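You operate a simulated robot arm through the tools that you are given. There is no shell and no other tool. Be economical: measure what you need, move in short steps, check, and stop when the job is done.

You are at the controls of a simulated robot arm. One attempt, no reset.

JOB
Pack the purple block and the green twine ball into the brown carton.
Fine: stand them upright, fold both flaps shut. Drop nothing.
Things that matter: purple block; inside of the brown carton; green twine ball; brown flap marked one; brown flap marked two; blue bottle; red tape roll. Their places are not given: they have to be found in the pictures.

The check looks at the end state, three seconds after you hand in, the way a careful person would. Anything else that was tipped, shoved, dropped, spilled or broken makes it a failure.

ROBOT AND FRAMES
A 7-joint arm with a two-finger parallel gripper, fixed in place. Base frame: the origin is at the foot of the arm, x ahead of it, y to its left, z up. Units: m, rad, N and s.
Its first joint turns from -2.897 to 2.897 rad. Payload 3.91 kg.
The tool frame sits at the grasp point between the pads (the TCP): z along the fingers, y along the line on which they close. The tips reach 0.03 m beyond it. Largest opening 0.11 m; finger width 0.02, thickness 0.01; the body of the gripper, 0.048 by 0.112 m, starts 0.055 m behind the TCP.
Orientation is that of the tool frame in the base frame, as a unit quaternion [x, y, z, w]. With the fingers straight down and closing along the base's y, the tool's x points along the base's -x, its y along +y and its z along -z.

CONTROLS
- The arm moves only by the tool play_rows. Its argument "rows" is a list that holds one entry, the list of rows, each a list of 7 numbers: the finger opening in m, from 0 to 0.11, then the shift along the base's x, y, z in m, then the turn, a rotation vector about the base's x, y, z in rad. In form: [[[gripper, dx, dy, dz, ax, ay, az], ...]]. A call has 1 to 20 rows; each row shifts and turns the commanded pose from where the row before left it. Rows are played at 5 a second. More than 0.05 m and 0.15 rad between two rows, or a gripper value outside its range, and nothing of the call is played. Where a pose cannot be reached the arm comes as near as it can. A force on the tool above 40 N (or 10 N above the force at the start of the call, whichever is more), or a blocked arm, ends the call early, and 0.2 s more pass. The fingers move at their own pace (about 0.153 m/s each) and stop on an object; they squeeze with about 44 N. The grip force told is the motor's: it shows also when the fingers shut on nothing. Time passes only in rows, and 0.2 s behind the last, so rows that do not move let the fingers close. It gives the time, the measured TCP pose, the force on the tool (base axes), the opening and the grip force at its end, in the units of the frame above (readings bear some noise).
- Cameras (640 x 400 px; columns grow to the right, rows downward): "scene" is fixed at [0.0621, 0.6436, 1.4644]; the picture's right is [-0.79, -0.61, 0.00], its down [-0.38, 0.49, -0.78] and it looks along [0.48, -0.62, -0.62] (base axes); focal length 327 px, centre (320, 200). "wrist" rides on the gripper at [-0.036, 0, -0.057] in the tool frame; the picture's right is [0.00, -1.00, 0.00], its down [0.97, 0.00, -0.24] and it looks along [0.24, 0.00, 0.97] (tool axes); focal length 218 px, centre (320, 200).
- camera(camera): a new picture of that camera. It takes no simulated time.
- slide_trunk(by): slides the trunk up (or, below 0, down) by that many m; the arm rides with it, the base frame stays. It gives what a move gives, with no picture.
- probe_pixels(camera, pixels): for up to 12 pixels [column, row] of the newest picture of that camera ("zoom" is the newest enlarged one), the place [x, y, z] in the base frame of the surface seen there, good to about 0.002 m, but the place of the scene camera against the robot may be out by one fixed shift of up to 0.025 m in any direction. It takes no simulated time.
- inspect(camera, box): a new picture of the part [left, top, right, bottom] of that camera's present view, enlarged. It takes no simulated time.
- close_job(): hands the job in; it is judged then, once.

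Work in short steps. Measure before you move; look again where a grasp or a placing could have gone wrong, and mend it. You have 80 turns and 38 pictures in all, those below and enlarged ones among them. Open the gripper and draw the arm clear of the work before you hand the job in, unless the task says otherwise; then end with one line.

The tools are called after "Request:" as a command line: name --argument value ..., lists and objects as JSON in quotes. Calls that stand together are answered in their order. play_rows: Moves the arm, as the interface text tells. Its arguments: {"type":"object","properties":{"rows":{"type":"array","items":{"type":"array","items":{"type":"array","items":{"type":"number"}}}}},"required":["rows"]} The other tools are called the same way: slide_trunk (by) slides the trunk up or down; camera (camera) takes a picture; probe_pixels (camera, pixels) gives the place of the surface under pixels of a picture; inspect (camera, box) takes an enlarged picture of a part of a camera's view; close_job () hands the job in.

At the start:

```text
time_s: 0.0
ee_pos: [0.4608, -0.2481, 1.1742]
ee_rot: [0.0, 1.0, 0.0, 0.0]
ft_force: [0.8, 0.5, 0.5]
grip_width: 0.11
finger_force: 0.1
trunk travel left (down, up): [-0.575, 0.035]
```

scene: 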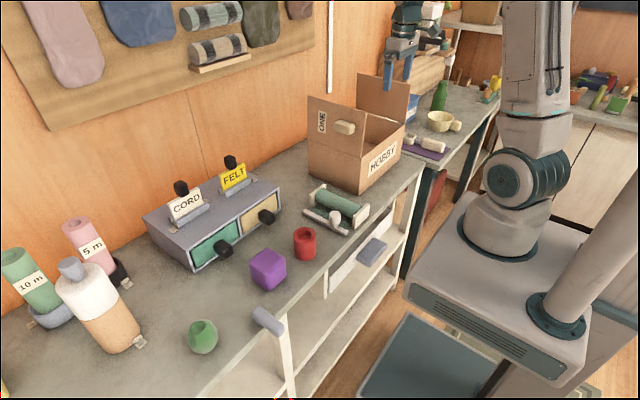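
wrist: 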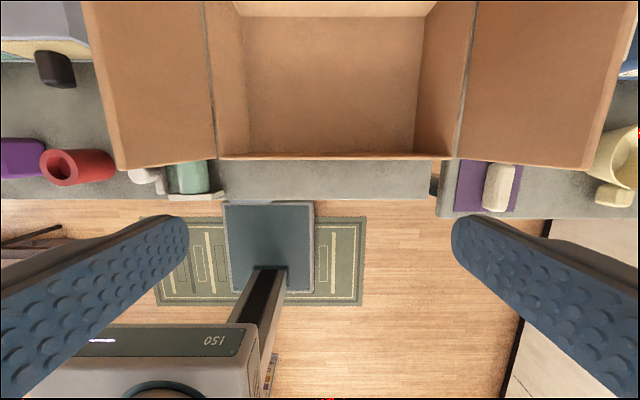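

The scene shows the purple block near (268,268), the green ball at (203,336), and the carton at (355,140) with its two flaps open. I'll measure these in the scene picture.

Request:
probe_pixels --camera "scene" --pixels '[[265, 258], [268, 280], [203, 325], [203, 345], [304, 232], [345, 187], [309, 97], [400, 138], [345, 128], [358, 75], [408, 82], [290, 185]]'

Request:
probe_pixels --camera "wrist" --pixels '[[330, 90], [218, 155], [438, 155], [120, 165], [595, 165], [92, 10], [205, 5], [475, 5], [20, 155], [75, 165], [325, 157], [250, 180]]'

Request:
inspect --camera "scene" --box '[160, 60, 460, 360]'

```text
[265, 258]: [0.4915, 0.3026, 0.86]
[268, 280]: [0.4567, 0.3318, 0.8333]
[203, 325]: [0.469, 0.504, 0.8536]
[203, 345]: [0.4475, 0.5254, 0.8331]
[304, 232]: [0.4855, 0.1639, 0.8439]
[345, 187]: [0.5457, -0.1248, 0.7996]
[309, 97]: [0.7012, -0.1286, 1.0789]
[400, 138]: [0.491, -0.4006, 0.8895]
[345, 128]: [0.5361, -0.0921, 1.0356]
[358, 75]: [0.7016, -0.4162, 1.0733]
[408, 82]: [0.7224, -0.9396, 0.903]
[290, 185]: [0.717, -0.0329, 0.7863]
```

```text
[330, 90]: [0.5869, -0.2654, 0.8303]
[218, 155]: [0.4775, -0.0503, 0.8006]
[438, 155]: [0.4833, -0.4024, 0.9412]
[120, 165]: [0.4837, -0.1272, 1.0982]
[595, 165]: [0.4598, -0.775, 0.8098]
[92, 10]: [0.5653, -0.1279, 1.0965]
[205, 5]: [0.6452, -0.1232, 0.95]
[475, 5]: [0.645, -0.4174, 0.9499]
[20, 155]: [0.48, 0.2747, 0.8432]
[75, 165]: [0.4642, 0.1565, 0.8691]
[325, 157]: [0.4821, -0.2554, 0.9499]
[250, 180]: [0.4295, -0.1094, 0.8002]
```

```text
1.33 times, centred on (310, 210) of scene
```

zoom: 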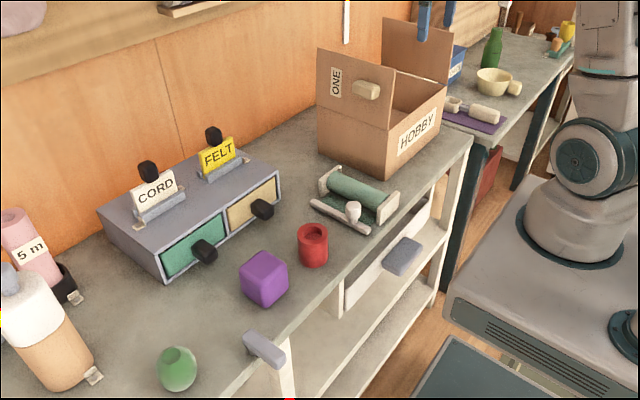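

I'll probe the robot foot, the carton interior and more of the objects, to settle heights and reach.

Request:
probe_pixels --camera "scene" --pixels '[[497, 215], [480, 280], [550, 215], [440, 95], [411, 105], [470, 290], [340, 218], [265, 322], [305, 255], [268, 290], [205, 353], [345, 130]]'

Request:
probe_pixels --camera "wrist" --pixels '[[330, 30], [330, 10], [330, 145], [250, 60], [400, 60], [225, 60], [440, 60], [240, 15], [420, 15], [330, 3], [245, 140], [205, 100]]'

Request:
inspect --camera "scene" --box '[280, 60, 480, 200]'

```text
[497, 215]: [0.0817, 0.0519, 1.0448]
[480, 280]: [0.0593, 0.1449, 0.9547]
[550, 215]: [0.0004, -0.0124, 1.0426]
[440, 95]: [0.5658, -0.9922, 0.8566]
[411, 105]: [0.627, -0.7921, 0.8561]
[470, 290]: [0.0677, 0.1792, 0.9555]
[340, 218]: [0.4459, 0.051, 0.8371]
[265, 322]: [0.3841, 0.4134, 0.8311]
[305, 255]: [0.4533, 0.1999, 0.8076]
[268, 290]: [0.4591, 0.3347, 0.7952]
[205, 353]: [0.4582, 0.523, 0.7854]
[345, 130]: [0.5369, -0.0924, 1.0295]
```

```text
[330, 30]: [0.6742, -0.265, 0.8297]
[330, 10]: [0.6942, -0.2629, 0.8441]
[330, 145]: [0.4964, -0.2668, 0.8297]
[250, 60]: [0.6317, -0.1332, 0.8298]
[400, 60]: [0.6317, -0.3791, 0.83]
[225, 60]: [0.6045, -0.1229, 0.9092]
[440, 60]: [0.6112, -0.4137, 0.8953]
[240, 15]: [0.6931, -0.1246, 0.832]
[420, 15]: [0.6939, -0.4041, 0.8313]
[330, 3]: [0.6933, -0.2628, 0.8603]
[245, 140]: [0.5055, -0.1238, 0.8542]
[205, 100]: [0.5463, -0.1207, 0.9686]
```

```text
2.86 times, centred on (380, 130) of scene
```

zoom: 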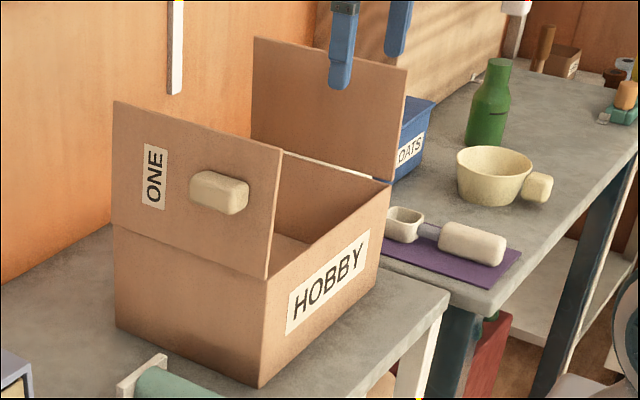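

The carton's floor is at z 0.83, its inside spans x 0.49–0.695 and y −0.41 to −0.124, the rim is at 0.95, and both flaps stand vertical up to 1.10. I'll first rise and move over towards the purple block to see it from the wrist.

Request:
play_rows --rows '[[[0.11, -0.02, 0, 0.03, 0, 0, 0], [0.11, 0, 0.045, 0.01, 0, 0, 0], [0.11, 0, 0.045, 0, 0, 0, 0], [0.11, 0, 0.045, 0, 0, 0, 0], [0.11, 0, 0.045, 0, 0, 0, 0], [0.11, 0, 0.045, 0, 0, 0, 0], [0.11, 0, 0.045, 0, 0, 0, 0], [0.11, 0, 0.045, 0, 0, 0, 0], [0.11, 0, 0.045, 0, 0, 0, 0], [0.11, 0, 0.045, 0, 0, 0, 0], [0.11, 0, 0.045, 0, 0, 0, 0], [0.11, 0, 0.045, 0, 0, 0, 0], [0.11, 0, 0.045, 0, 0, 0, 0], [0.11, 0, 0, -0.02, 0, 0, 0], [0.11, 0, 0, 0, 0, 0, 0]]]'

Request:
camera --camera "wrist"

```text
time_s: 3.2
ee_pos: [0.4426, 0.2912, 1.1943]
ee_rot: [0.001, 1.0, 0.0, -0.001]
ft_force: [0.2, 0.5, 0.5]
grip_width: 0.1101
finger_force: 0.1
trunk travel left (down, up): [-0.575, 0.035]
```

```text
33 pictures are left
```

wrist: 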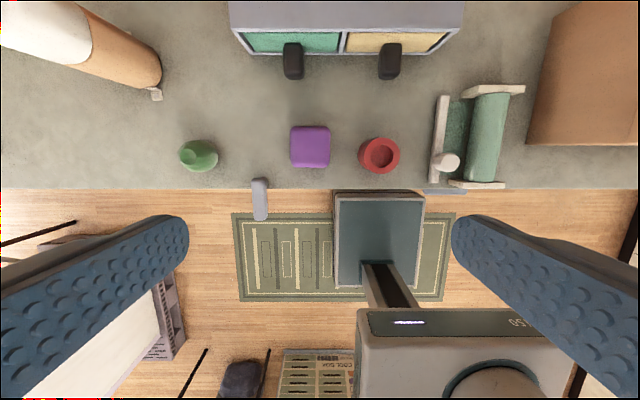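

The block shows at (310,146) and the ball with a knob-like top at (199,155); the red roll is at (379,155). I'll probe them.

Request:
probe_pixels --camera "wrist" --pixels '[[310, 135], [293, 130], [328, 130], [293, 162], [328, 162], [200, 160], [186, 155], [212, 155], [200, 143], [379, 142], [362, 155], [199, 169]]'

Request:
inspect --camera "wrist" --box '[160, 100, 420, 220]'

```text
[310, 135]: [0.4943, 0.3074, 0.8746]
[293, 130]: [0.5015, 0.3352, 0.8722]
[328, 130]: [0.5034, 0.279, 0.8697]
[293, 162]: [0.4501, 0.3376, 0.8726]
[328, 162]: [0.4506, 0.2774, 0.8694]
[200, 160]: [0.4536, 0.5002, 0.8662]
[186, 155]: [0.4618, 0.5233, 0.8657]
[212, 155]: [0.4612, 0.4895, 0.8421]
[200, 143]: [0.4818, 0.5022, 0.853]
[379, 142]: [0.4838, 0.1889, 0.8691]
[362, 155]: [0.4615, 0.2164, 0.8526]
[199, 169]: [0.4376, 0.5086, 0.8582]
```

```text
2.46 times, centred on (290, 160) of wrist
```

zoom: 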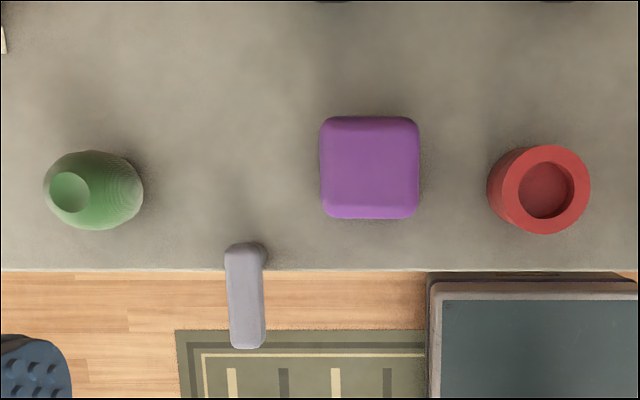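

Block centre is about (0.476, 0.307), width 0.065, top at z 0.874. I'll align above it and descend part way.

Request:
play_rows --rows '[[[0.11, 0.0334, 0.016, -0.02, 0, 0, 0], [0.11, 0, 0, -0.045, 0, 0, 0], [0.11, 0, 0, -0.045, 0, 0, 0], [0.11, 0, 0, -0.045, 0, 0, 0], [0.11, 0, 0, -0.045, 0, 0, 0], [0.11, 0, 0, -0.03, 0, 0, 0], [0.11, 0, 0, 0, 0, 0, 0]]]'

Request:
camera --camera "wrist"

```text
time_s: 4.8
ee_pos: [0.4751, 0.3078, 0.9654]
ee_rot: [0.0, 1.0, 0.0, 0.0]
ft_force: [0.4, -0.2, -0.4]
grip_width: 0.1097
finger_force: 0.0
trunk travel left (down, up): [-0.575, 0.035]
```

```text
31 pictures are left
```

wrist: 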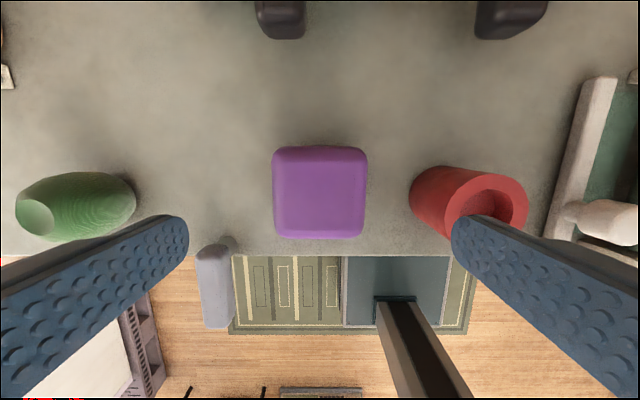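

The block is centred between the fingers. I'll check the red roll's near edge, the lever and block edges before lowering.

Request:
probe_pixels --camera "wrist" --pixels '[[414, 195], [435, 180], [320, 155], [320, 232], [278, 190], [363, 190], [225, 245], [100, 200], [75, 180], [30, 215], [80, 235]]'

```text
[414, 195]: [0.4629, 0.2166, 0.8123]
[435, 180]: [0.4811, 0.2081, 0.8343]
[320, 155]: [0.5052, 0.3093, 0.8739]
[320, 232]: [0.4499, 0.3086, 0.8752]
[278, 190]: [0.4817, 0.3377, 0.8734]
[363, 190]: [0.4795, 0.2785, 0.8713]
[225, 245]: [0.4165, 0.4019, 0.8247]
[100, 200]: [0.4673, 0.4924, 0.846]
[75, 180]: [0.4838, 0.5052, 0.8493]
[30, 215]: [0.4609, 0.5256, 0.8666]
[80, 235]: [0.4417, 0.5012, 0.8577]
```

Clearance to the roll (y 0.217) is fine. Lowering to z 0.842 and closing.

Request:
play_rows --rows '[[[0.11, 0.002, 0.0, -0.04, 0, 0, 0], [0.11, 0, 0, -0.04, 0, 0, 0], [0.11, 0, 0, -0.03, 0, 0, 0], [0.11, 0, 0, -0.0135, 0, 0, 0], [0.11, 0, 0, 0, 0, 0, 0], [0.06, 0, 0, 0, 0, 0, 0], [0.04, 0, 0, 0, 0, 0, 0], [0.04, 0, 0, 0, 0, 0, 0]]]'

```text
time_s: 6.6
ee_pos: [0.4772, 0.3079, 0.8431]
ee_rot: [0.0, 1.0, 0.0, 0.0]
ft_force: [-0.3, -0.1, 0.4]
grip_width: 0.0695
finger_force: 43.9
trunk travel left (down, up): [-0.575, 0.035]
```

Grip holds at 0.0695 m with 44 N. Lifting.

Request:
play_rows --rows '[[[0.04, 0, 0, 0.02, 0, 0, 0], [0.04, 0, 0, 0.04, 0, 0, 0], [0.04, 0, 0, 0.045, 0, 0, 0], [0.04, 0, 0, 0.045, 0, 0, 0], [0.04, 0, 0, 0.045, 0, 0, 0], [0.04, 0, 0, 0.045, 0, 0, 0], [0.04, 0, 0, 0.045, 0, 0, 0], [0.04, -0.025, -0.01, 0.045, 0, 0, 0], [0.04, 0, -0.02, 0.045, 0, 0, 0], [0.04, 0, -0.03, 0, 0, 0, 0]]]'

Request:
camera --camera "wrist"

```text
refused: row 8 steps farther than a row can; nothing moved
```

```text
30 pictures are left
```

wrist: 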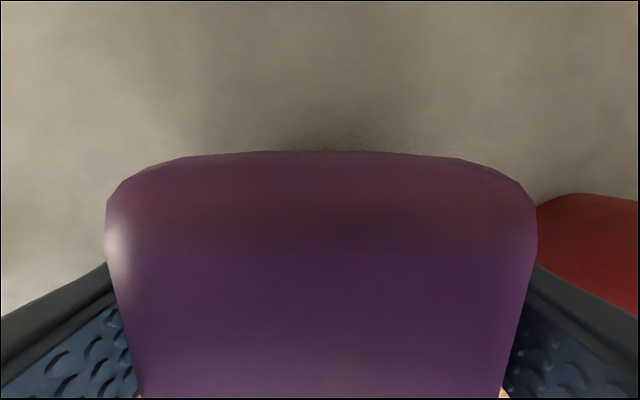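

The call was refused for row 8's step length; nothing moved and the picture shows the block centred in the fingers. Lifting again with smaller combined steps.

Request:
play_rows --rows '[[[0.04, 0, 0, 0.02, 0, 0, 0], [0.04, 0, 0, 0.04, 0, 0, 0], [0.04, 0, 0, 0.045, 0, 0, 0], [0.04, 0, 0, 0.045, 0, 0, 0], [0.04, 0, 0, 0.045, 0, 0, 0], [0.04, 0, 0, 0.045, 0, 0, 0], [0.04, 0, 0, 0.045, 0, 0, 0], [0.04, 0, 0, 0.045, 0, 0, 0], [0.04, 0, 0, 0.03, 0, 0, 0], [0.04, -0.027, -0.02, 0, 0, 0, 0]]]'

```text
time_s: 8.8
ee_pos: [0.4476, 0.286, 1.2006]
ee_rot: [0.0, 1.0, 0.0, 0.0]
ft_force: [0.8, -0.3, -1.4]
grip_width: 0.0693
finger_force: 43.9
trunk travel left (down, up): [-0.575, 0.035]
```

Block held. Carrying it across at z 1.20 to y ≈ −0.325 and then forward over the carton.

Request:
play_rows --rows '[[[0.04, 0, -0.03, 0, 0, 0, 0], [0.04, 0, -0.045, 0, 0, 0, 0], [0.04, 0, -0.045, 0, 0, 0, 0], [0.04, 0, -0.045, 0, 0, 0, 0], [0.04, 0, -0.045, 0, 0, 0, 0], [0.04, 0, -0.045, 0, 0, 0, 0], [0.04, 0, -0.045, 0, 0, 0, 0], [0.04, 0, -0.045, 0, 0, 0, 0], [0.04, 0, -0.045, 0, 0, 0, 0], [0.04, 0, -0.045, 0, 0, 0, 0], [0.04, 0, -0.045, 0, 0, 0, 0], [0.04, 0, -0.045, 0, 0, 0, 0], [0.04, 0, -0.045, 0, 0, 0, 0], [0.04, 0, -0.041, 0, 0, 0, 0], [0.04, 0.035, 0, 0, 0, 0, 0], [0.04, 0.035, 0, 0, 0, 0, 0], [0.04, 0.03, 0, 0, 0, 0, 0], [0.04, 0, 0, 0, 0, 0, 0]]]'

Request:
camera --camera "scene"

Request:
camera --camera "wrist"

```text
time_s: 12.6
ee_pos: [0.5497, -0.3254, 1.2002]
ee_rot: [0.0, 1.0, 0.0, 0.0]
ft_force: [-0.2, 0.2, -1.0]
grip_width: 0.0695
finger_force: 44.3
trunk travel left (down, up): [-0.575, 0.035]
```

```text
29 pictures are left
```

scene: 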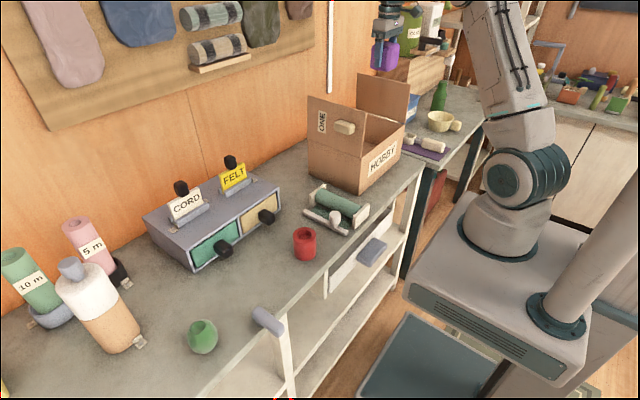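

```text
28 pictures are left
```

wrist: 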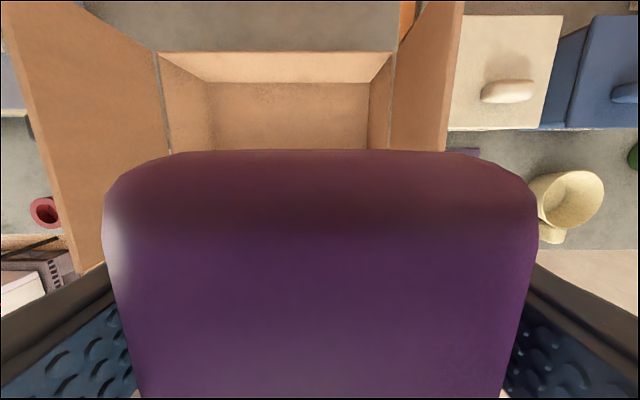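

The block hangs over the carton's inside, clear of both flaps. Lowering to just above the floor.

Request:
play_rows --rows '[[[0.04, 0, 0, -0.04, 0, 0, 0], [0.04, 0, 0, -0.045, 0, 0, 0], [0.04, 0, 0, -0.045, 0, 0, 0], [0.04, 0, 0, -0.045, 0, 0, 0], [0.04, 0, 0, -0.045, 0, 0, 0], [0.04, 0, 0, -0.045, 0, 0, 0], [0.04, 0, 0, -0.03, 0, 0, 0], [0.04, 0, 0, -0.015, 0, 0, 0], [0.04, 0, 0, 0, 0, 0, 0]]]'

Request:
camera --camera "scene"

```text
time_s: 14.6
ee_pos: [0.5495, -0.322, 0.8911]
ee_rot: [-0.001, 1.0, 0.0, 0.0]
ft_force: [0.2, -0.3, -0.5]
grip_width: 0.0693
finger_force: 44.0
trunk travel left (down, up): [-0.575, 0.035]
```

```text
27 pictures are left
```

scene: 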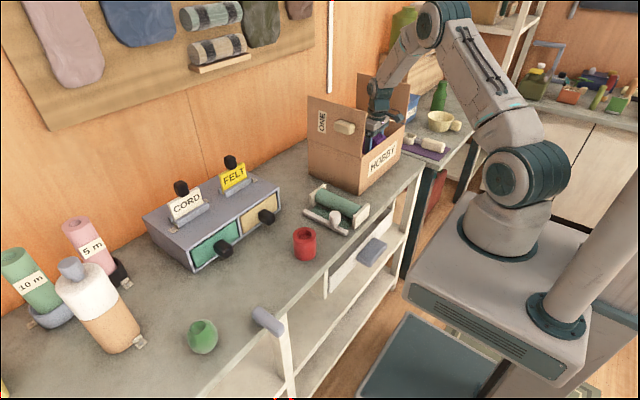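

Arm is in well, no contact. Lower the last ~17 mm onto the floor, watching force.

Request:
play_rows --rows '[[[0.04, 0, 0, -0.01, 0, 0, 0], [0.04, 0, 0, -0.005, 0, 0, 0], [0.04, 0, 0, -0.002, 0, 0, 0], [0.04, 0, 0, 0, 0, 0, 0]]]'

```text
time_s: 15.6
ee_pos: [0.5493, -0.3233, 0.874]
ee_rot: [0.0, 1.0, 0.0, 0.0]
ft_force: [-0.2, -0.3, -1.3]
grip_width: 0.0696
finger_force: 43.9
trunk travel left (down, up): [-0.575, 0.035]
```

Request:
play_rows --rows '[[[0.04, 0, 0, -0.001, 0, 0, 0], [0.04, 0, 0, -0.001, 0, 0, 0], [0.04, 0, 0, 0, 0, 0, 0]]]'

```text
time_s: 16.4
ee_pos: [0.5494, -0.3241, 0.8723]
ee_rot: [0.0, 1.0, 0.0, 0.001]
ft_force: [1.1, 1.3, 6.1]
grip_width: 0.0696
finger_force: 44.4
trunk travel left (down, up): [-0.575, 0.035]
```

The 6 N upward force means the block is on the floor. Open slightly (0.085) and lift out straight.

Request:
play_rows --rows '[[[0.075, 0, 0, 0, 0, 0, 0], [0.085, 0, 0, 0, 0, 0, 0], [0.085, 0, 0, 0, 0, 0, 0], [0.085, 0, 0, 0.02, 0, 0, 0], [0.085, 0, 0, 0.045, 0, 0, 0], [0.085, 0, 0, 0.045, 0, 0, 0], [0.085, 0, 0, 0.045, 0, 0, 0], [0.085, 0, 0, 0.045, 0, 0, 0], [0.085, 0, 0, 0.045, 0, 0, 0], [0.085, 0, 0, 0.045, 0, 0, 0], [0.085, 0, 0, 0.045, 0, 0, 0], [0.085, -0.03, 0, 0, 0, 0, 0], [0.085, -0.04, 0, 0, 0, 0, 0], [0.085, 0, 0, 0, 0, 0, 0]]]'

Request:
camera --camera "wrist"

```text
time_s: 19.4
ee_pos: [0.4797, -0.325, 1.2077]
ee_rot: [0.0, 1.0, 0.0, 0.0]
ft_force: [0.2, -0.6, 0.2]
grip_width: 0.0852
finger_force: 0.1
trunk travel left (down, up): [-0.575, 0.035]
```

```text
26 pictures are left
```

wrist: 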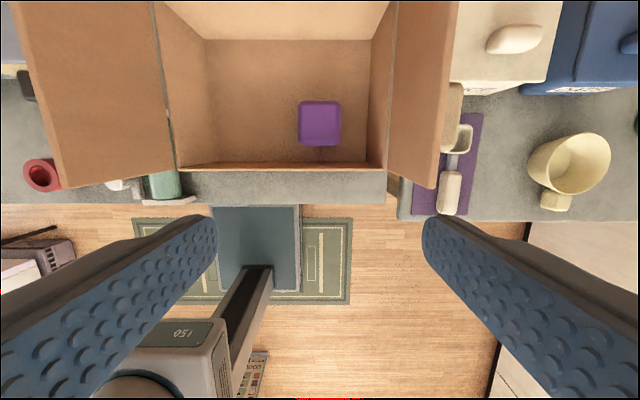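

The block stands in the carton at (320,123). Now travel back across to above the ball near (0.457, 0.505).

Request:
play_rows --rows '[[[0.11, -0.03, 0.02, 0, 0, 0, 0], [0.11, 0, 0.045, 0, 0, 0, 0], [0.11, 0, 0.045, 0, 0, 0, 0], [0.11, 0, 0.045, 0, 0, 0, 0], [0.11, 0, 0.045, 0, 0, 0, 0], [0.11, 0, 0.045, 0, 0, 0, 0], [0.11, 0, 0.045, 0, 0, 0, 0], [0.11, 0, 0.045, 0, 0, 0, 0], [0.11, 0, 0.045, 0, 0, 0, 0], [0.11, 0, 0.045, 0, 0, 0, 0], [0.11, 0, 0.045, 0, 0, 0, 0], [0.11, 0, 0.045, 0, 0, 0, 0], [0.11, 0, 0.045, 0, 0, 0, 0], [0.11, 0, 0.045, 0, 0, 0, 0], [0.11, 0, 0.045, 0, 0, 0, 0], [0.11, 0, 0.045, 0, 0, 0, 0], [0.11, 0, 0.045, 0, 0, 0, 0], [0.11, 0, 0.045, 0, 0, 0, 0], [0.11, 0, 0.045, 0, 0, 0, 0], [0.11, 0, 0, 0, 0, 0, 0]]]'

Request:
play_rows --rows '[[[0.11, 0.007, 0.025, -0.04, 0, 0, 0], [0.11, 0, 0, -0.045, 0, 0, 0], [0.11, 0, 0, -0.045, 0, 0, 0], [0.11, 0, 0, -0.045, 0, 0, 0], [0.11, 0, 0, 0, 0, 0, 0]]]'

Request:
camera --camera "wrist"

```text
time_s: 23.6
ee_pos: [0.451, 0.5053, 1.2089]
ee_rot: [0.0, 1.0, 0.0, 0.0]
ft_force: [0.5, -0.7, 0.1]
grip_width: 0.1101
finger_force: 0.0
trunk travel left (down, up): [-0.575, 0.035]
```

```text
time_s: 24.8
ee_pos: [0.4551, 0.5301, 1.0326]
ee_rot: [0.0, 1.0, 0.0, -0.001]
ft_force: [0.7, 0.4, 0.2]
grip_width: 0.1099
finger_force: 0.0
trunk travel left (down, up): [-0.575, 0.035]
```

```text
25 pictures are left
```

wrist: 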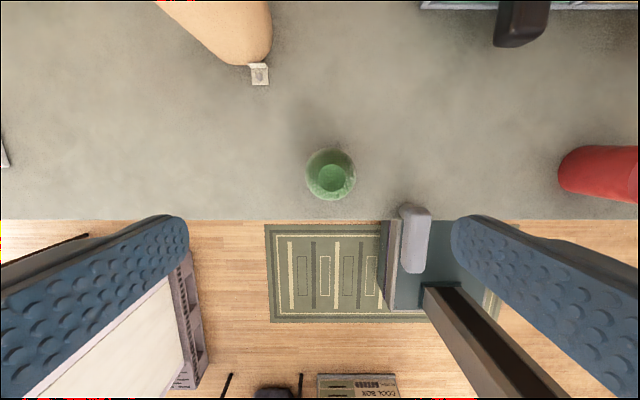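

I overshot y a little; the ball is at (331,175). Probing its outline and flat top.

Request:
probe_pixels --camera "wrist" --pixels '[[308, 175], [354, 175], [331, 152], [331, 197], [332, 180], [322, 180], [343, 180], [332, 168], [332, 191], [260, 75], [415, 215]]'

Request:
inspect --camera "wrist" --box '[270, 130, 390, 220]'

```text
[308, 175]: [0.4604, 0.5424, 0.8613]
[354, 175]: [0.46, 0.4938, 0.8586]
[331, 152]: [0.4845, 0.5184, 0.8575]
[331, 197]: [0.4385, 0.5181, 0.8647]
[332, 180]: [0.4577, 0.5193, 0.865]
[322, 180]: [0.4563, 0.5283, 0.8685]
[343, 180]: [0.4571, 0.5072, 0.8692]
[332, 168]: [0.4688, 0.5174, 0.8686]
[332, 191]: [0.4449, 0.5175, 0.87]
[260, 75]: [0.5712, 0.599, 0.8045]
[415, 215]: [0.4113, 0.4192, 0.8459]
```

```text
4.44 times, centred on (330, 175) of wrist
```

zoom: 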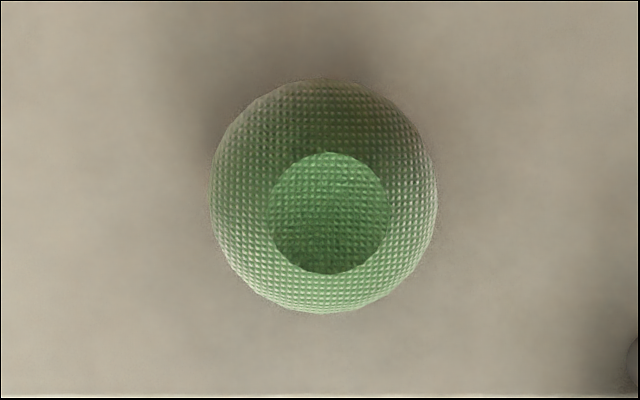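

Ball centre ≈ (0.458, 0.518), upright with a dish on top, z 0.80–0.87. Align and lower to z ≈ 0.836, then close.

Request:
play_rows --rows '[[[0.11, 0.003, -0.012, -0.03, 0, 0, 0], [0.11, 0, 0, -0.045, 0, 0, 0], [0.11, 0, 0, -0.045, 0, 0, 0], [0.11, 0, 0, -0.04, 0, 0, 0], [0.11, 0, 0, -0.025, 0, 0, 0], [0.11, 0, 0, -0.0116, 0, 0, 0], [0.11, 0, 0, 0, 0, 0, 0]]]'

Request:
camera --camera "wrist"

```text
time_s: 26.4
ee_pos: [0.4601, 0.5204, 0.8352]
ee_rot: [0.001, 1.0, 0.0, 0.0]
ft_force: [-0.2, 0.5, 0.5]
grip_width: 0.1099
finger_force: 0.1
trunk travel left (down, up): [-0.575, 0.035]
```

```text
23 pictures are left
```

wrist: 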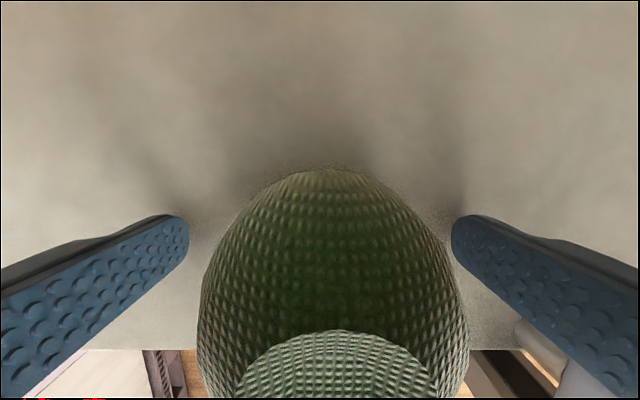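

The ball sits a few px right of centre (≈3 mm toward −y). Adjust and close gently.

Request:
play_rows --rows '[[[0.11, -0.001, -0.003, 0, 0, 0, 0], [0.09, 0, 0, 0, 0, 0, 0], [0.07, 0, 0, 0, 0, 0, 0], [0.04, 0, 0, 0, 0, 0, 0], [0.04, 0, 0, 0, 0, 0, 0], [0.04, 0, 0, 0.01, 0, 0, 0], [0.04, 0, 0, 0.02, 0, 0, 0], [0.04, 0, 0, 0, 0, 0, 0]]]'

Request:
camera --camera "wrist"

```text
time_s: 28.2
ee_pos: [0.4592, 0.5175, 0.865]
ee_rot: [0.0, 1.0, -0.001, 0.0]
ft_force: [-0.4, 0.9, -0.5]
grip_width: 0.0587
finger_force: 43.4
trunk travel left (down, up): [-0.575, 0.035]
```

```text
22 pictures are left
```

wrist: 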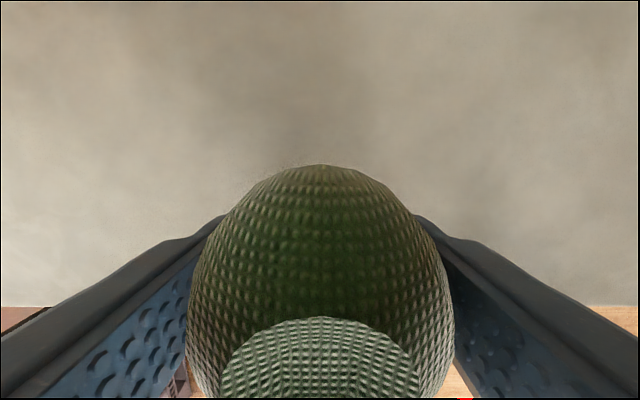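

The ball is held upright. Lift to 1.205 and bring it across.

Request:
play_rows --rows '[[[0.04, 0, 0, 0.03, 0, 0, 0], [0.04, 0, 0, 0.045, 0, 0, 0], [0.04, 0, 0, 0.045, 0, 0, 0], [0.04, 0, 0, 0.045, 0, 0, 0], [0.04, 0, 0, 0.045, 0, 0, 0], [0.04, 0, 0, 0.045, 0, 0, 0], [0.04, 0, 0, 0.045, 0, 0, 0], [0.04, 0, 0, 0.04, 0, 0, 0], [0.04, -0.009, -0.03, 0, 0, 0, 0], [0.04, 0, -0.045, 0, 0, 0, 0], [0.04, 0, -0.045, 0, 0, 0, 0], [0.04, 0, -0.045, 0, 0, 0, 0]]]'

Request:
play_rows --rows '[[[0.04, 0, -0.045, 0, 0, 0, 0], [0.04, 0, -0.045, 0, 0, 0, 0], [0.04, 0, -0.045, 0, 0, 0, 0], [0.04, 0, -0.045, 0, 0, 0, 0], [0.04, 0, -0.045, 0, 0, 0, 0], [0.04, 0, -0.045, 0, 0, 0, 0], [0.04, 0, -0.045, 0, 0, 0, 0], [0.04, 0, -0.045, 0, 0, 0, 0], [0.04, 0, -0.045, 0, 0, 0, 0], [0.04, 0, -0.045, 0, 0, 0, 0], [0.04, 0, -0.045, 0, 0, 0, 0], [0.04, 0, -0.045, 0, 0, 0, 0], [0.04, 0, -0.027, 0, 0, 0, 0], [0.04, 0.035, 0, 0, 0, 0, 0], [0.04, 0.035, 0, 0, 0, 0, 0], [0.04, 0.035, 0, 0, 0, 0, 0], [0.04, 0, 0, 0, 0, 0, 0]]]'

Request:
camera --camera "wrist"

```text
time_s: 30.8
ee_pos: [0.4502, 0.349, 1.2059]
ee_rot: [0.0, 1.0, -0.001, 0.0]
ft_force: [0.2, -0.5, -0.7]
grip_width: 0.0592
finger_force: 43.8
trunk travel left (down, up): [-0.575, 0.035]
```

```text
time_s: 34.4
ee_pos: [0.5556, -0.213, 1.2039]
ee_rot: [0.0, 1.0, 0.0, -0.001]
ft_force: [-0.8, -0.8, -1.1]
grip_width: 0.0587
finger_force: 43.1
trunk travel left (down, up): [-0.575, 0.035]
```

```text
21 pictures are left
```

wrist: 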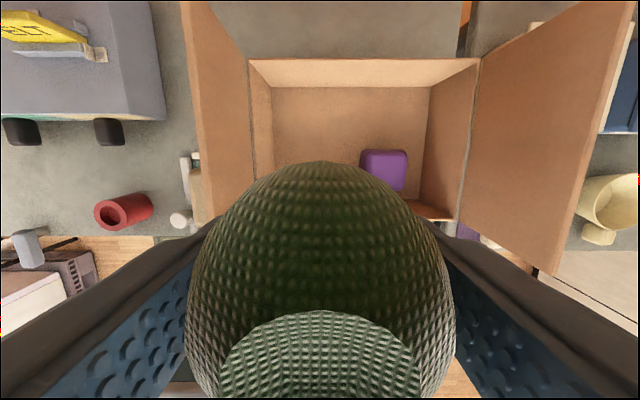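

Ball is over the carton, block visible at (384,168). Check the block's left edge, then lower.

Request:
probe_pixels --camera "wrist" --pixels '[[366, 160], [402, 160], [384, 155]]'

Request:
play_rows --rows '[[[0.04, 0, 0, -0.04, 0, 0, 0], [0.04, 0, 0, -0.045, 0, 0, 0], [0.04, 0, 0, -0.045, 0, 0, 0], [0.04, 0, 0, -0.045, 0, 0, 0], [0.04, 0, 0, -0.045, 0, 0, 0], [0.04, 0, 0, -0.04, 0, 0, 0], [0.04, 0, 0, -0.03, 0, 0, 0], [0.04, 0, 0, -0.02, 0, 0, 0], [0.04, 0, 0, 0, 0, 0, 0]]]'

Request:
camera --camera "scene"

```text
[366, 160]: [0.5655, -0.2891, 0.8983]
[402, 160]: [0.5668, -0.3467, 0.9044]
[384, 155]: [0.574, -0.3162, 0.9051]
```

```text
time_s: 36.4
ee_pos: [0.5545, -0.213, 0.895]
ee_rot: [0.0, 1.0, 0.0, 0.0]
ft_force: [-0.1, 0.1, -1.6]
grip_width: 0.0588
finger_force: 44.1
trunk travel left (down, up): [-0.575, 0.035]
```

```text
20 pictures are left
```

scene: 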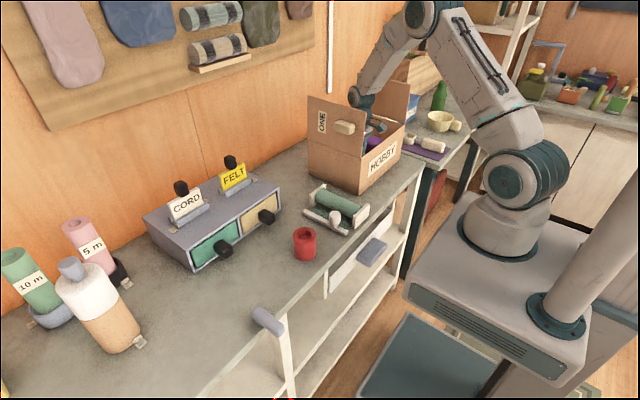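

Clear so far; bottom is about 30 mm above the floor. Lower slowly to contact.

Request:
play_rows --rows '[[[0.04, 0, 0, -0.015, 0, 0, 0], [0.04, 0, 0, -0.01, 0, 0, 0], [0.04, 0, 0, -0.004, 0, 0, 0], [0.04, 0, 0, -0.001, 0, 0, 0], [0.04, 0, 0, 0, 0, 0, 0]]]'

```text
time_s: 37.6
ee_pos: [0.5542, -0.2159, 0.8654]
ee_rot: [0.0, 1.0, 0.001, 0.0]
ft_force: [-0.2, 0.1, -0.6]
grip_width: 0.0589
finger_force: 44.1
trunk travel left (down, up): [-0.575, 0.035]
```

Request:
play_rows --rows '[[[0.04, 0, 0, -0.001, 0, 0, 0], [0.04, 0, 0, -0.001, 0, 0, 0], [0.04, 0, 0, 0, 0, 0, 0]]]'

```text
time_s: 38.4
ee_pos: [0.5548, -0.2146, 0.8668]
ee_rot: [0.0, 1.0, -0.001, 0.0]
ft_force: [2.4, 1.4, 14.0]
grip_width: 0.0589
finger_force: 43.5
trunk travel left (down, up): [-0.575, 0.035]
```

Contact at 14 N. Ease 1 mm, open to 0.078, and lift straight out.

Request:
play_rows --rows '[[[0.04, 0, 0, 0.0012, 0, 0, 0], [0.065, 0, 0, 0, 0, 0, 0], [0.078, 0, 0, 0, 0, 0, 0], [0.078, 0, 0, 0, 0, 0, 0], [0.078, 0, 0, 0.02, 0, 0, 0], [0.078, 0, 0, 0.045, 0, 0, 0], [0.078, 0, 0, 0.045, 0, 0, 0], [0.078, 0, 0, 0.045, 0, 0, 0], [0.078, 0, 0, 0.045, 0, 0, 0], [0.078, 0, 0, 0.045, 0, 0, 0], [0.078, 0, 0, 0.045, 0, 0, 0], [0.078, 0, 0, 0.045, 0, 0, 0], [0.078, -0.03, -0.01, 0.01, 0, 0, 0], [0.078, -0.04, -0.01, 0, 0, 0, 0], [0.078, 0, 0, 0, 0, 0, 0]]]'

Request:
camera --camera "wrist"

```text
time_s: 41.6
ee_pos: [0.4854, -0.2354, 1.2127]
ee_rot: [0.0, 1.0, 0.0, 0.001]
ft_force: [-0.3, -0.2, 0.1]
grip_width: 0.078
finger_force: 0.1
trunk travel left (down, up): [-0.575, 0.035]
```

```text
19 pictures are left
```

wrist: 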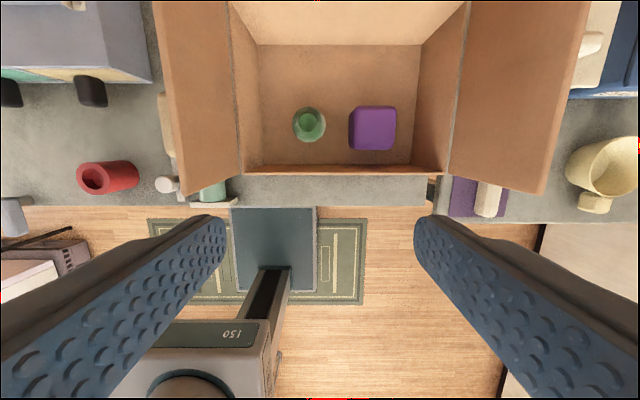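

Both items stand upright. Now measure the flaps' edges and handles.

Request:
probe_pixels --camera "wrist" --pixels '[[165, 120], [163, 150], [163, 100], [178, 185], [158, 30], [238, 165], [230, 20], [548, 190], [580, 60], [450, 165], [500, 100], [210, 100]]'

Request:
probe_pixels --camera "scene" --pixels '[[336, 126], [353, 128], [345, 134], [346, 122], [365, 115], [320, 110], [400, 100], [380, 85]]'

```text
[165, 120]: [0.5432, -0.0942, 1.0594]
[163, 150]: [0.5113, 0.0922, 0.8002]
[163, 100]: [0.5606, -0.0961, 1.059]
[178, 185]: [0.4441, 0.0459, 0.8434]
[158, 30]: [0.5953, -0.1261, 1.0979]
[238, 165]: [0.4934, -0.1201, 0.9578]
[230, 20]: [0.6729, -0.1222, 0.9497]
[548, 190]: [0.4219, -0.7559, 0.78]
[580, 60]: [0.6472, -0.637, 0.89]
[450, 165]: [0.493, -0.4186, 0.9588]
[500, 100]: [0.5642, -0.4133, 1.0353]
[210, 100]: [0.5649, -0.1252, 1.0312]
```

```text
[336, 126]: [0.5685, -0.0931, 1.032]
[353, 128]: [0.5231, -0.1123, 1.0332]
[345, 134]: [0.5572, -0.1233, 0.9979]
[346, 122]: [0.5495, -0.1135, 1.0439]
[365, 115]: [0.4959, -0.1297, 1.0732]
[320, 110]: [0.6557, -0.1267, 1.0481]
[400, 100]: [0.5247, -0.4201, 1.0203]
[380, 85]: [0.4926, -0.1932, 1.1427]
```

Flap one: plane y ≈ −0.125, hinge z 0.95, top 1.098, handle at x 0.52–0.57 sticking to y −0.09. I'll close the fingers, and go to its outer side at x ≈ 0.62, y −0.06.

Request:
play_rows --rows '[[[0.04, 0, 0.04, 0, 0, 0, 0], [0.0, 0, 0.045, 0, 0, 0, 0], [0.0, 0, 0.045, 0, 0, 0, 0], [0.0, 0, 0.045, 0, 0, 0, 0], [0.0, 0.045, 0, 0, 0, 0, 0], [0.0, 0.045, 0, 0, 0, 0, 0], [0.0, 0.045, 0, 0, 0, 0, 0], [0.0, 0, 0, -0.04, 0, 0, 0], [0.0, 0, 0, -0.04, 0, 0, 0], [0.0, 0, 0, -0.04, 0, 0, 0], [0.0, 0, 0, 0, 0, 0, 0]]]'

Request:
camera --camera "scene"

```text
time_s: 44.0
ee_pos: [0.6195, -0.0619, 1.0906]
ee_rot: [-0.001, 1.0, 0.0, -0.001]
ft_force: [-0.7, 0.6, -0.4]
grip_width: 0.0
finger_force: 37.3
trunk travel left (down, up): [-0.575, 0.035]
```

```text
18 pictures are left
```

scene: 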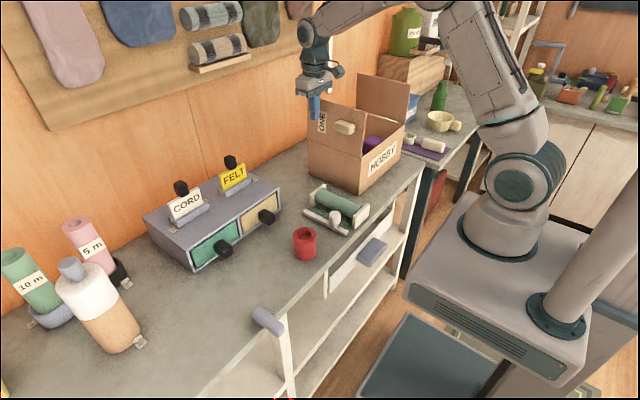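

The fingertips are outside flap one. Push along the hinge arc to about 45° first.

Request:
play_rows --rows '[[[0.0, 0, -0.025, 0.002, 0, 0, 0], [0.0, 0, -0.02, 0, 0, 0, 0], [0.0, 0, -0.018, 0, 0, 0, 0], [0.0, 0, -0.018, -0.004, 0, 0, 0], [0.0, 0, -0.014, -0.005, 0, 0, 0], [0.0, 0, -0.013, -0.006, 0, 0, 0], [0.0, 0, -0.012, -0.008, 0, 0, 0], [0.0, 0, -0.011, -0.009, 0, 0, 0], [0.0, 0, 0, 0, 0, 0, 0]]]'

Request:
inspect --camera "scene" --box '[270, 30, 450, 210]'

```text
time_s: 46.0
ee_pos: [0.6201, -0.1926, 1.061]
ee_rot: [0.0, 1.0, 0.0, 0.0]
ft_force: [0.0, -0.7, 0.2]
grip_width: 0.0
finger_force: 37.9
trunk travel left (down, up): [-0.575, 0.035]
```

```text
2.22 times, centred on (360, 120) of scene
```

zoom: 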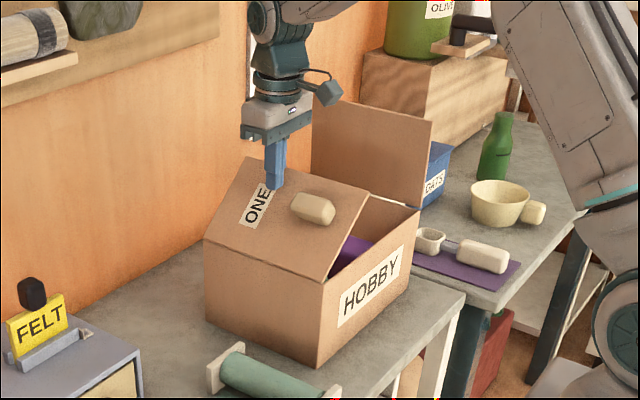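

The flap follows at about 45° as planned. Continue the arc down to flat.

Request:
play_rows --rows '[[[0.0, 0, -0.01, -0.011, 0, 0, 0], [0.0, 0, -0.008, -0.012, 0, 0, 0], [0.0, 0, -0.006, -0.013, 0, 0, 0], [0.0, 0, -0.005, -0.013, 0, 0, 0], [0.0, 0, -0.003, -0.013, 0, 0, 0], [0.0, 0, 0, -0.01, 0, 0, 0], [0.0, 0, 0, -0.004, 0, 0, 0], [0.0, 0, 0, 0, 0, 0, 0]]]'

Request:
inspect --camera "scene" --box '[270, 30, 450, 210]'

```text
time_s: 47.8
ee_pos: [0.6195, -0.2242, 0.9865]
ee_rot: [0.001, 1.0, 0.0, 0.003]
ft_force: [-1.3, -2.7, 24.4]
grip_width: 0.0
finger_force: 37.4
trunk travel left (down, up): [-0.575, 0.035]
```

```text
2.22 times, centred on (360, 120) of scene
```

zoom: 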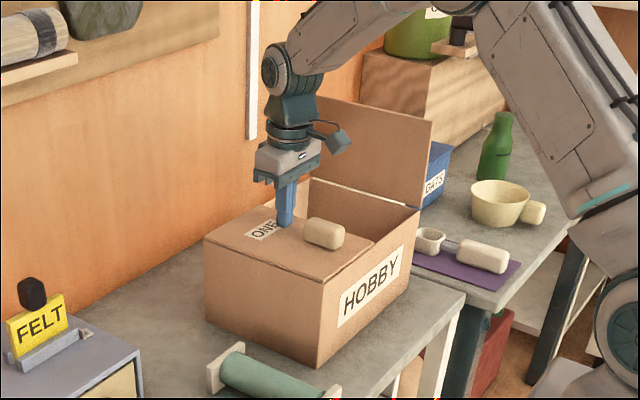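

Flap one is flat with 24 N against its stop. Now lift, draw back and move across to the outer side of flap two, staying high.

Request:
play_rows --rows '[[[0.0, 0, 0, 0.04, 0, 0, 0], [0.0, 0, 0, 0.045, 0, 0, 0], [0.0, 0, 0, 0.045, 0, 0, 0], [0.0, 0, 0, 0.045, 0, 0, 0], [0.0, 0, 0, 0.045, 0, 0, 0], [0.0, -0.045, 0, 0, 0, 0, 0], [0.0, -0.045, 0, 0, 0, 0, 0], [0.0, -0.03, -0.03, 0, 0, 0, 0], [0.0, 0, -0.045, 0, 0, 0, 0], [0.0, 0, -0.045, 0, 0, 0, 0], [0.0, 0, -0.045, 0, 0, 0, 0], [0.0, 0, -0.045, 0, 0, 0, 0], [0.0, 0, -0.045, 0, 0, 0, 0], [0.0, 0, 0, 0, 0, 0, 0]]]'

Request:
camera --camera "wrist"

```text
time_s: 50.8
ee_pos: [0.4982, -0.4774, 1.2037]
ee_rot: [-0.001, 1.0, 0.0, 0.0]
ft_force: [0.1, 0.1, -0.8]
grip_width: 0.0
finger_force: 38.1
trunk travel left (down, up): [-0.575, 0.035]
```

```text
15 pictures are left
```

wrist: 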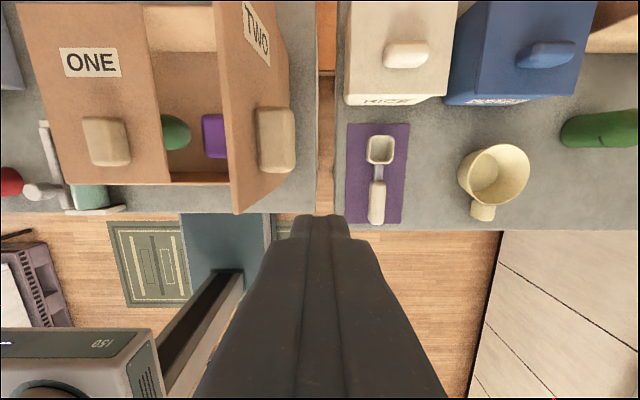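

Flap two with its handle is at (275,140). Measuring handle extents and flap edges.

Request:
probe_pixels --camera "wrist" --pixels '[[275, 112], [275, 165], [290, 140], [262, 140], [237, 205], [275, 178], [225, 100], [250, 195], [165, 150], [405, 50], [100, 70], [215, 10]]'

```text
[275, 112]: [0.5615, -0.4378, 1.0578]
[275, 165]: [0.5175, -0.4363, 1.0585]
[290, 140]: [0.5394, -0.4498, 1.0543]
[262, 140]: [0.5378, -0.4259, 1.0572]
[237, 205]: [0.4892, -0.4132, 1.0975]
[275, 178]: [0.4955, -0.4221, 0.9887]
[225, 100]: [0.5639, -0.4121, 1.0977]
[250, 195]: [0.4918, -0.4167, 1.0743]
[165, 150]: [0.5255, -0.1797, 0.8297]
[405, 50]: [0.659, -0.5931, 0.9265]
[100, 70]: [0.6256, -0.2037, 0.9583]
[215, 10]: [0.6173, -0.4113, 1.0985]
```

Handle spans x 0.515–0.565, flap near edge 0.484; finger at x 0.498 pushes between them. Descend outside and push to ~45°.

Request:
play_rows --rows '[[[0.0, 0, 0, -0.04, 0, 0, 0], [0.0, 0, 0, -0.04, 0, 0, 0], [0.0, 0, 0, -0.03, 0, 0, 0], [0.0, 0, 0.02, 0, 0, 0, 0], [0.0, 0, 0.02, 0, 0, 0, 0], [0.0, 0, 0.012, 0, 0, 0, 0], [0.0, 0, 0.012, -0.001, 0, 0, 0], [0.0, 0, 0.015, -0.003, 0, 0, 0], [0.0, 0, 0.014, -0.005, 0, 0, 0], [0.0, 0, 0.013, -0.006, 0, 0, 0], [0.0, 0, 0.012, -0.008, 0, 0, 0], [0.0, 0, 0.011, -0.009, 0, 0, 0], [0.0, 0, 0, 0, 0, 0, 0]]]'

Request:
inspect --camera "scene" --box '[270, 30, 450, 210]'

```text
time_s: 53.6
ee_pos: [0.5013, -0.3486, 1.0612]
ee_rot: [-0.001, 1.0, 0.0, 0.0]
ft_force: [-3.8, 1.0, -0.4]
grip_width: 0.0
finger_force: 37.8
trunk travel left (down, up): [-0.575, 0.035]
```

```text
2.22 times, centred on (360, 120) of scene
```

zoom: 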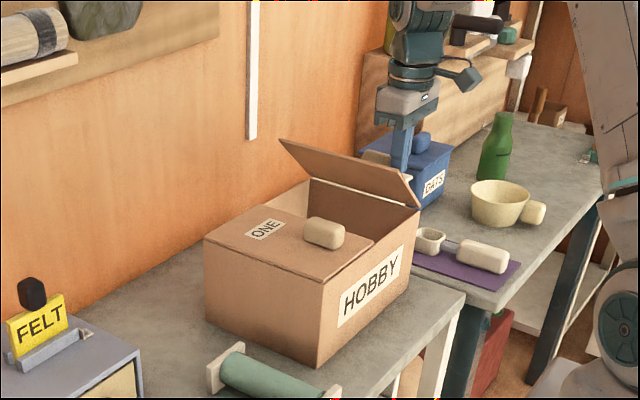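

Flap two is folded about 45°. Continue down to flat, nudging x back 2 mm off the handle.

Request:
play_rows --rows '[[[0.0, -0.002, 0.01, -0.011, 0, 0, 0], [0.0, -0.001, 0.008, -0.012, 0, 0, 0], [0.0, 0, 0.006, -0.013, 0, 0, 0], [0.0, 0, 0.005, -0.013, 0, 0, 0], [0.0, 0, 0.003, -0.013, 0, 0, 0], [0.0, 0, 0, -0.01, 0, 0, 0], [0.0, 0, 0, -0.004, 0, 0, 0], [0.0, 0, 0, 0, 0, 0, 0]]]'

Request:
inspect --camera "scene" --box '[270, 30, 450, 210]'

```text
time_s: 55.4
ee_pos: [0.4961, -0.3176, 0.9868]
ee_rot: [0.0, 1.0, -0.001, 0.002]
ft_force: [2.6, 1.8, 16.1]
grip_width: 0.0
finger_force: 37.9
trunk travel left (down, up): [-0.575, 0.035]
```

```text
2.22 times, centred on (360, 120) of scene
```

zoom: 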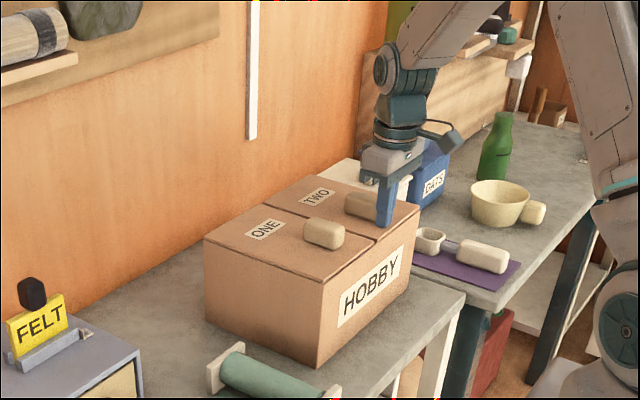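

Both flaps are down flat. Lift away, draw back, and open the gripper, then check.

Request:
play_rows --rows '[[[0.0, 0, 0, 0.03, 0, 0, 0], [0.0, 0, 0, 0.045, 0, 0, 0], [0.0, 0, 0, 0.045, 0, 0, 0], [0.0, 0, 0, 0.045, 0, 0, 0], [0.0, 0, 0, 0.045, 0, 0, 0], [0.04, -0.04, 0.02, 0, 0, 0, 0], [0.08, -0.03, 0.03, 0, 0, 0, 0], [0.11, -0.01, 0.03, 0, 0, 0, 0], [0.11, 0, 0, 0, 0, 0, 0], [0.11, 0, 0, 0, 0, 0, 0]]]'

Request:
camera --camera "wrist"

Request:
camera --camera "scene"

```text
time_s: 57.6
ee_pos: [0.4177, -0.2375, 1.1989]
ee_rot: [0.001, 1.0, 0.0, 0.0]
ft_force: [0.2, -0.7, 1.4]
grip_width: 0.1099
finger_force: 0.1
trunk travel left (down, up): [-0.575, 0.035]
```

```text
12 pictures are left
```

wrist: 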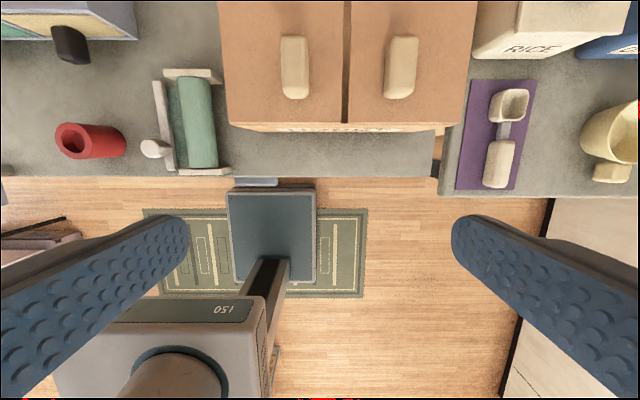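

```text
11 pictures are left
```

scene: 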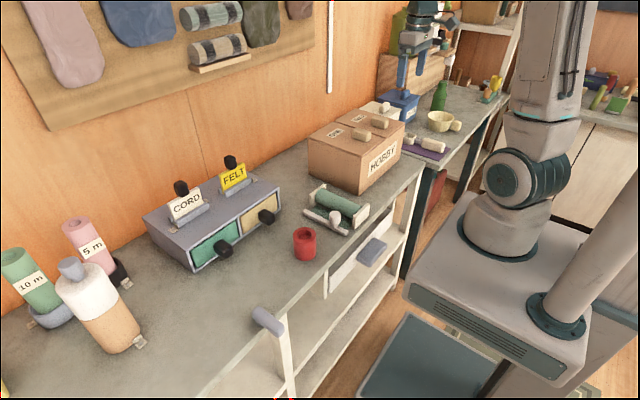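

Both flaps look shut and the rest is undisturbed; verify flap flatness by height.

Request:
probe_pixels --camera "wrist" --pixels '[[240, 100], [338, 100], [355, 100], [450, 100], [338, 20], [355, 20]]'

```text
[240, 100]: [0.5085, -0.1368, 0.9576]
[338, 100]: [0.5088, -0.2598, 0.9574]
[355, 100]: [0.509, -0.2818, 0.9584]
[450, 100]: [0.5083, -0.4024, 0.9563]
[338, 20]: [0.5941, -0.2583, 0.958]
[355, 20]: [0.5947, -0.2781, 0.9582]
```

Both flaps lie level at z ≈ 0.958, the gripper is open and clear. Handing in.

Request:
close_job

```text
The job is handed in.
```

The purple block and the green twine ball were set upright in the brown carton. Both flaps are folded flat, nothing was dropped or knocked over, and the job is handed in. I never spotted the blue bottle in any picture.
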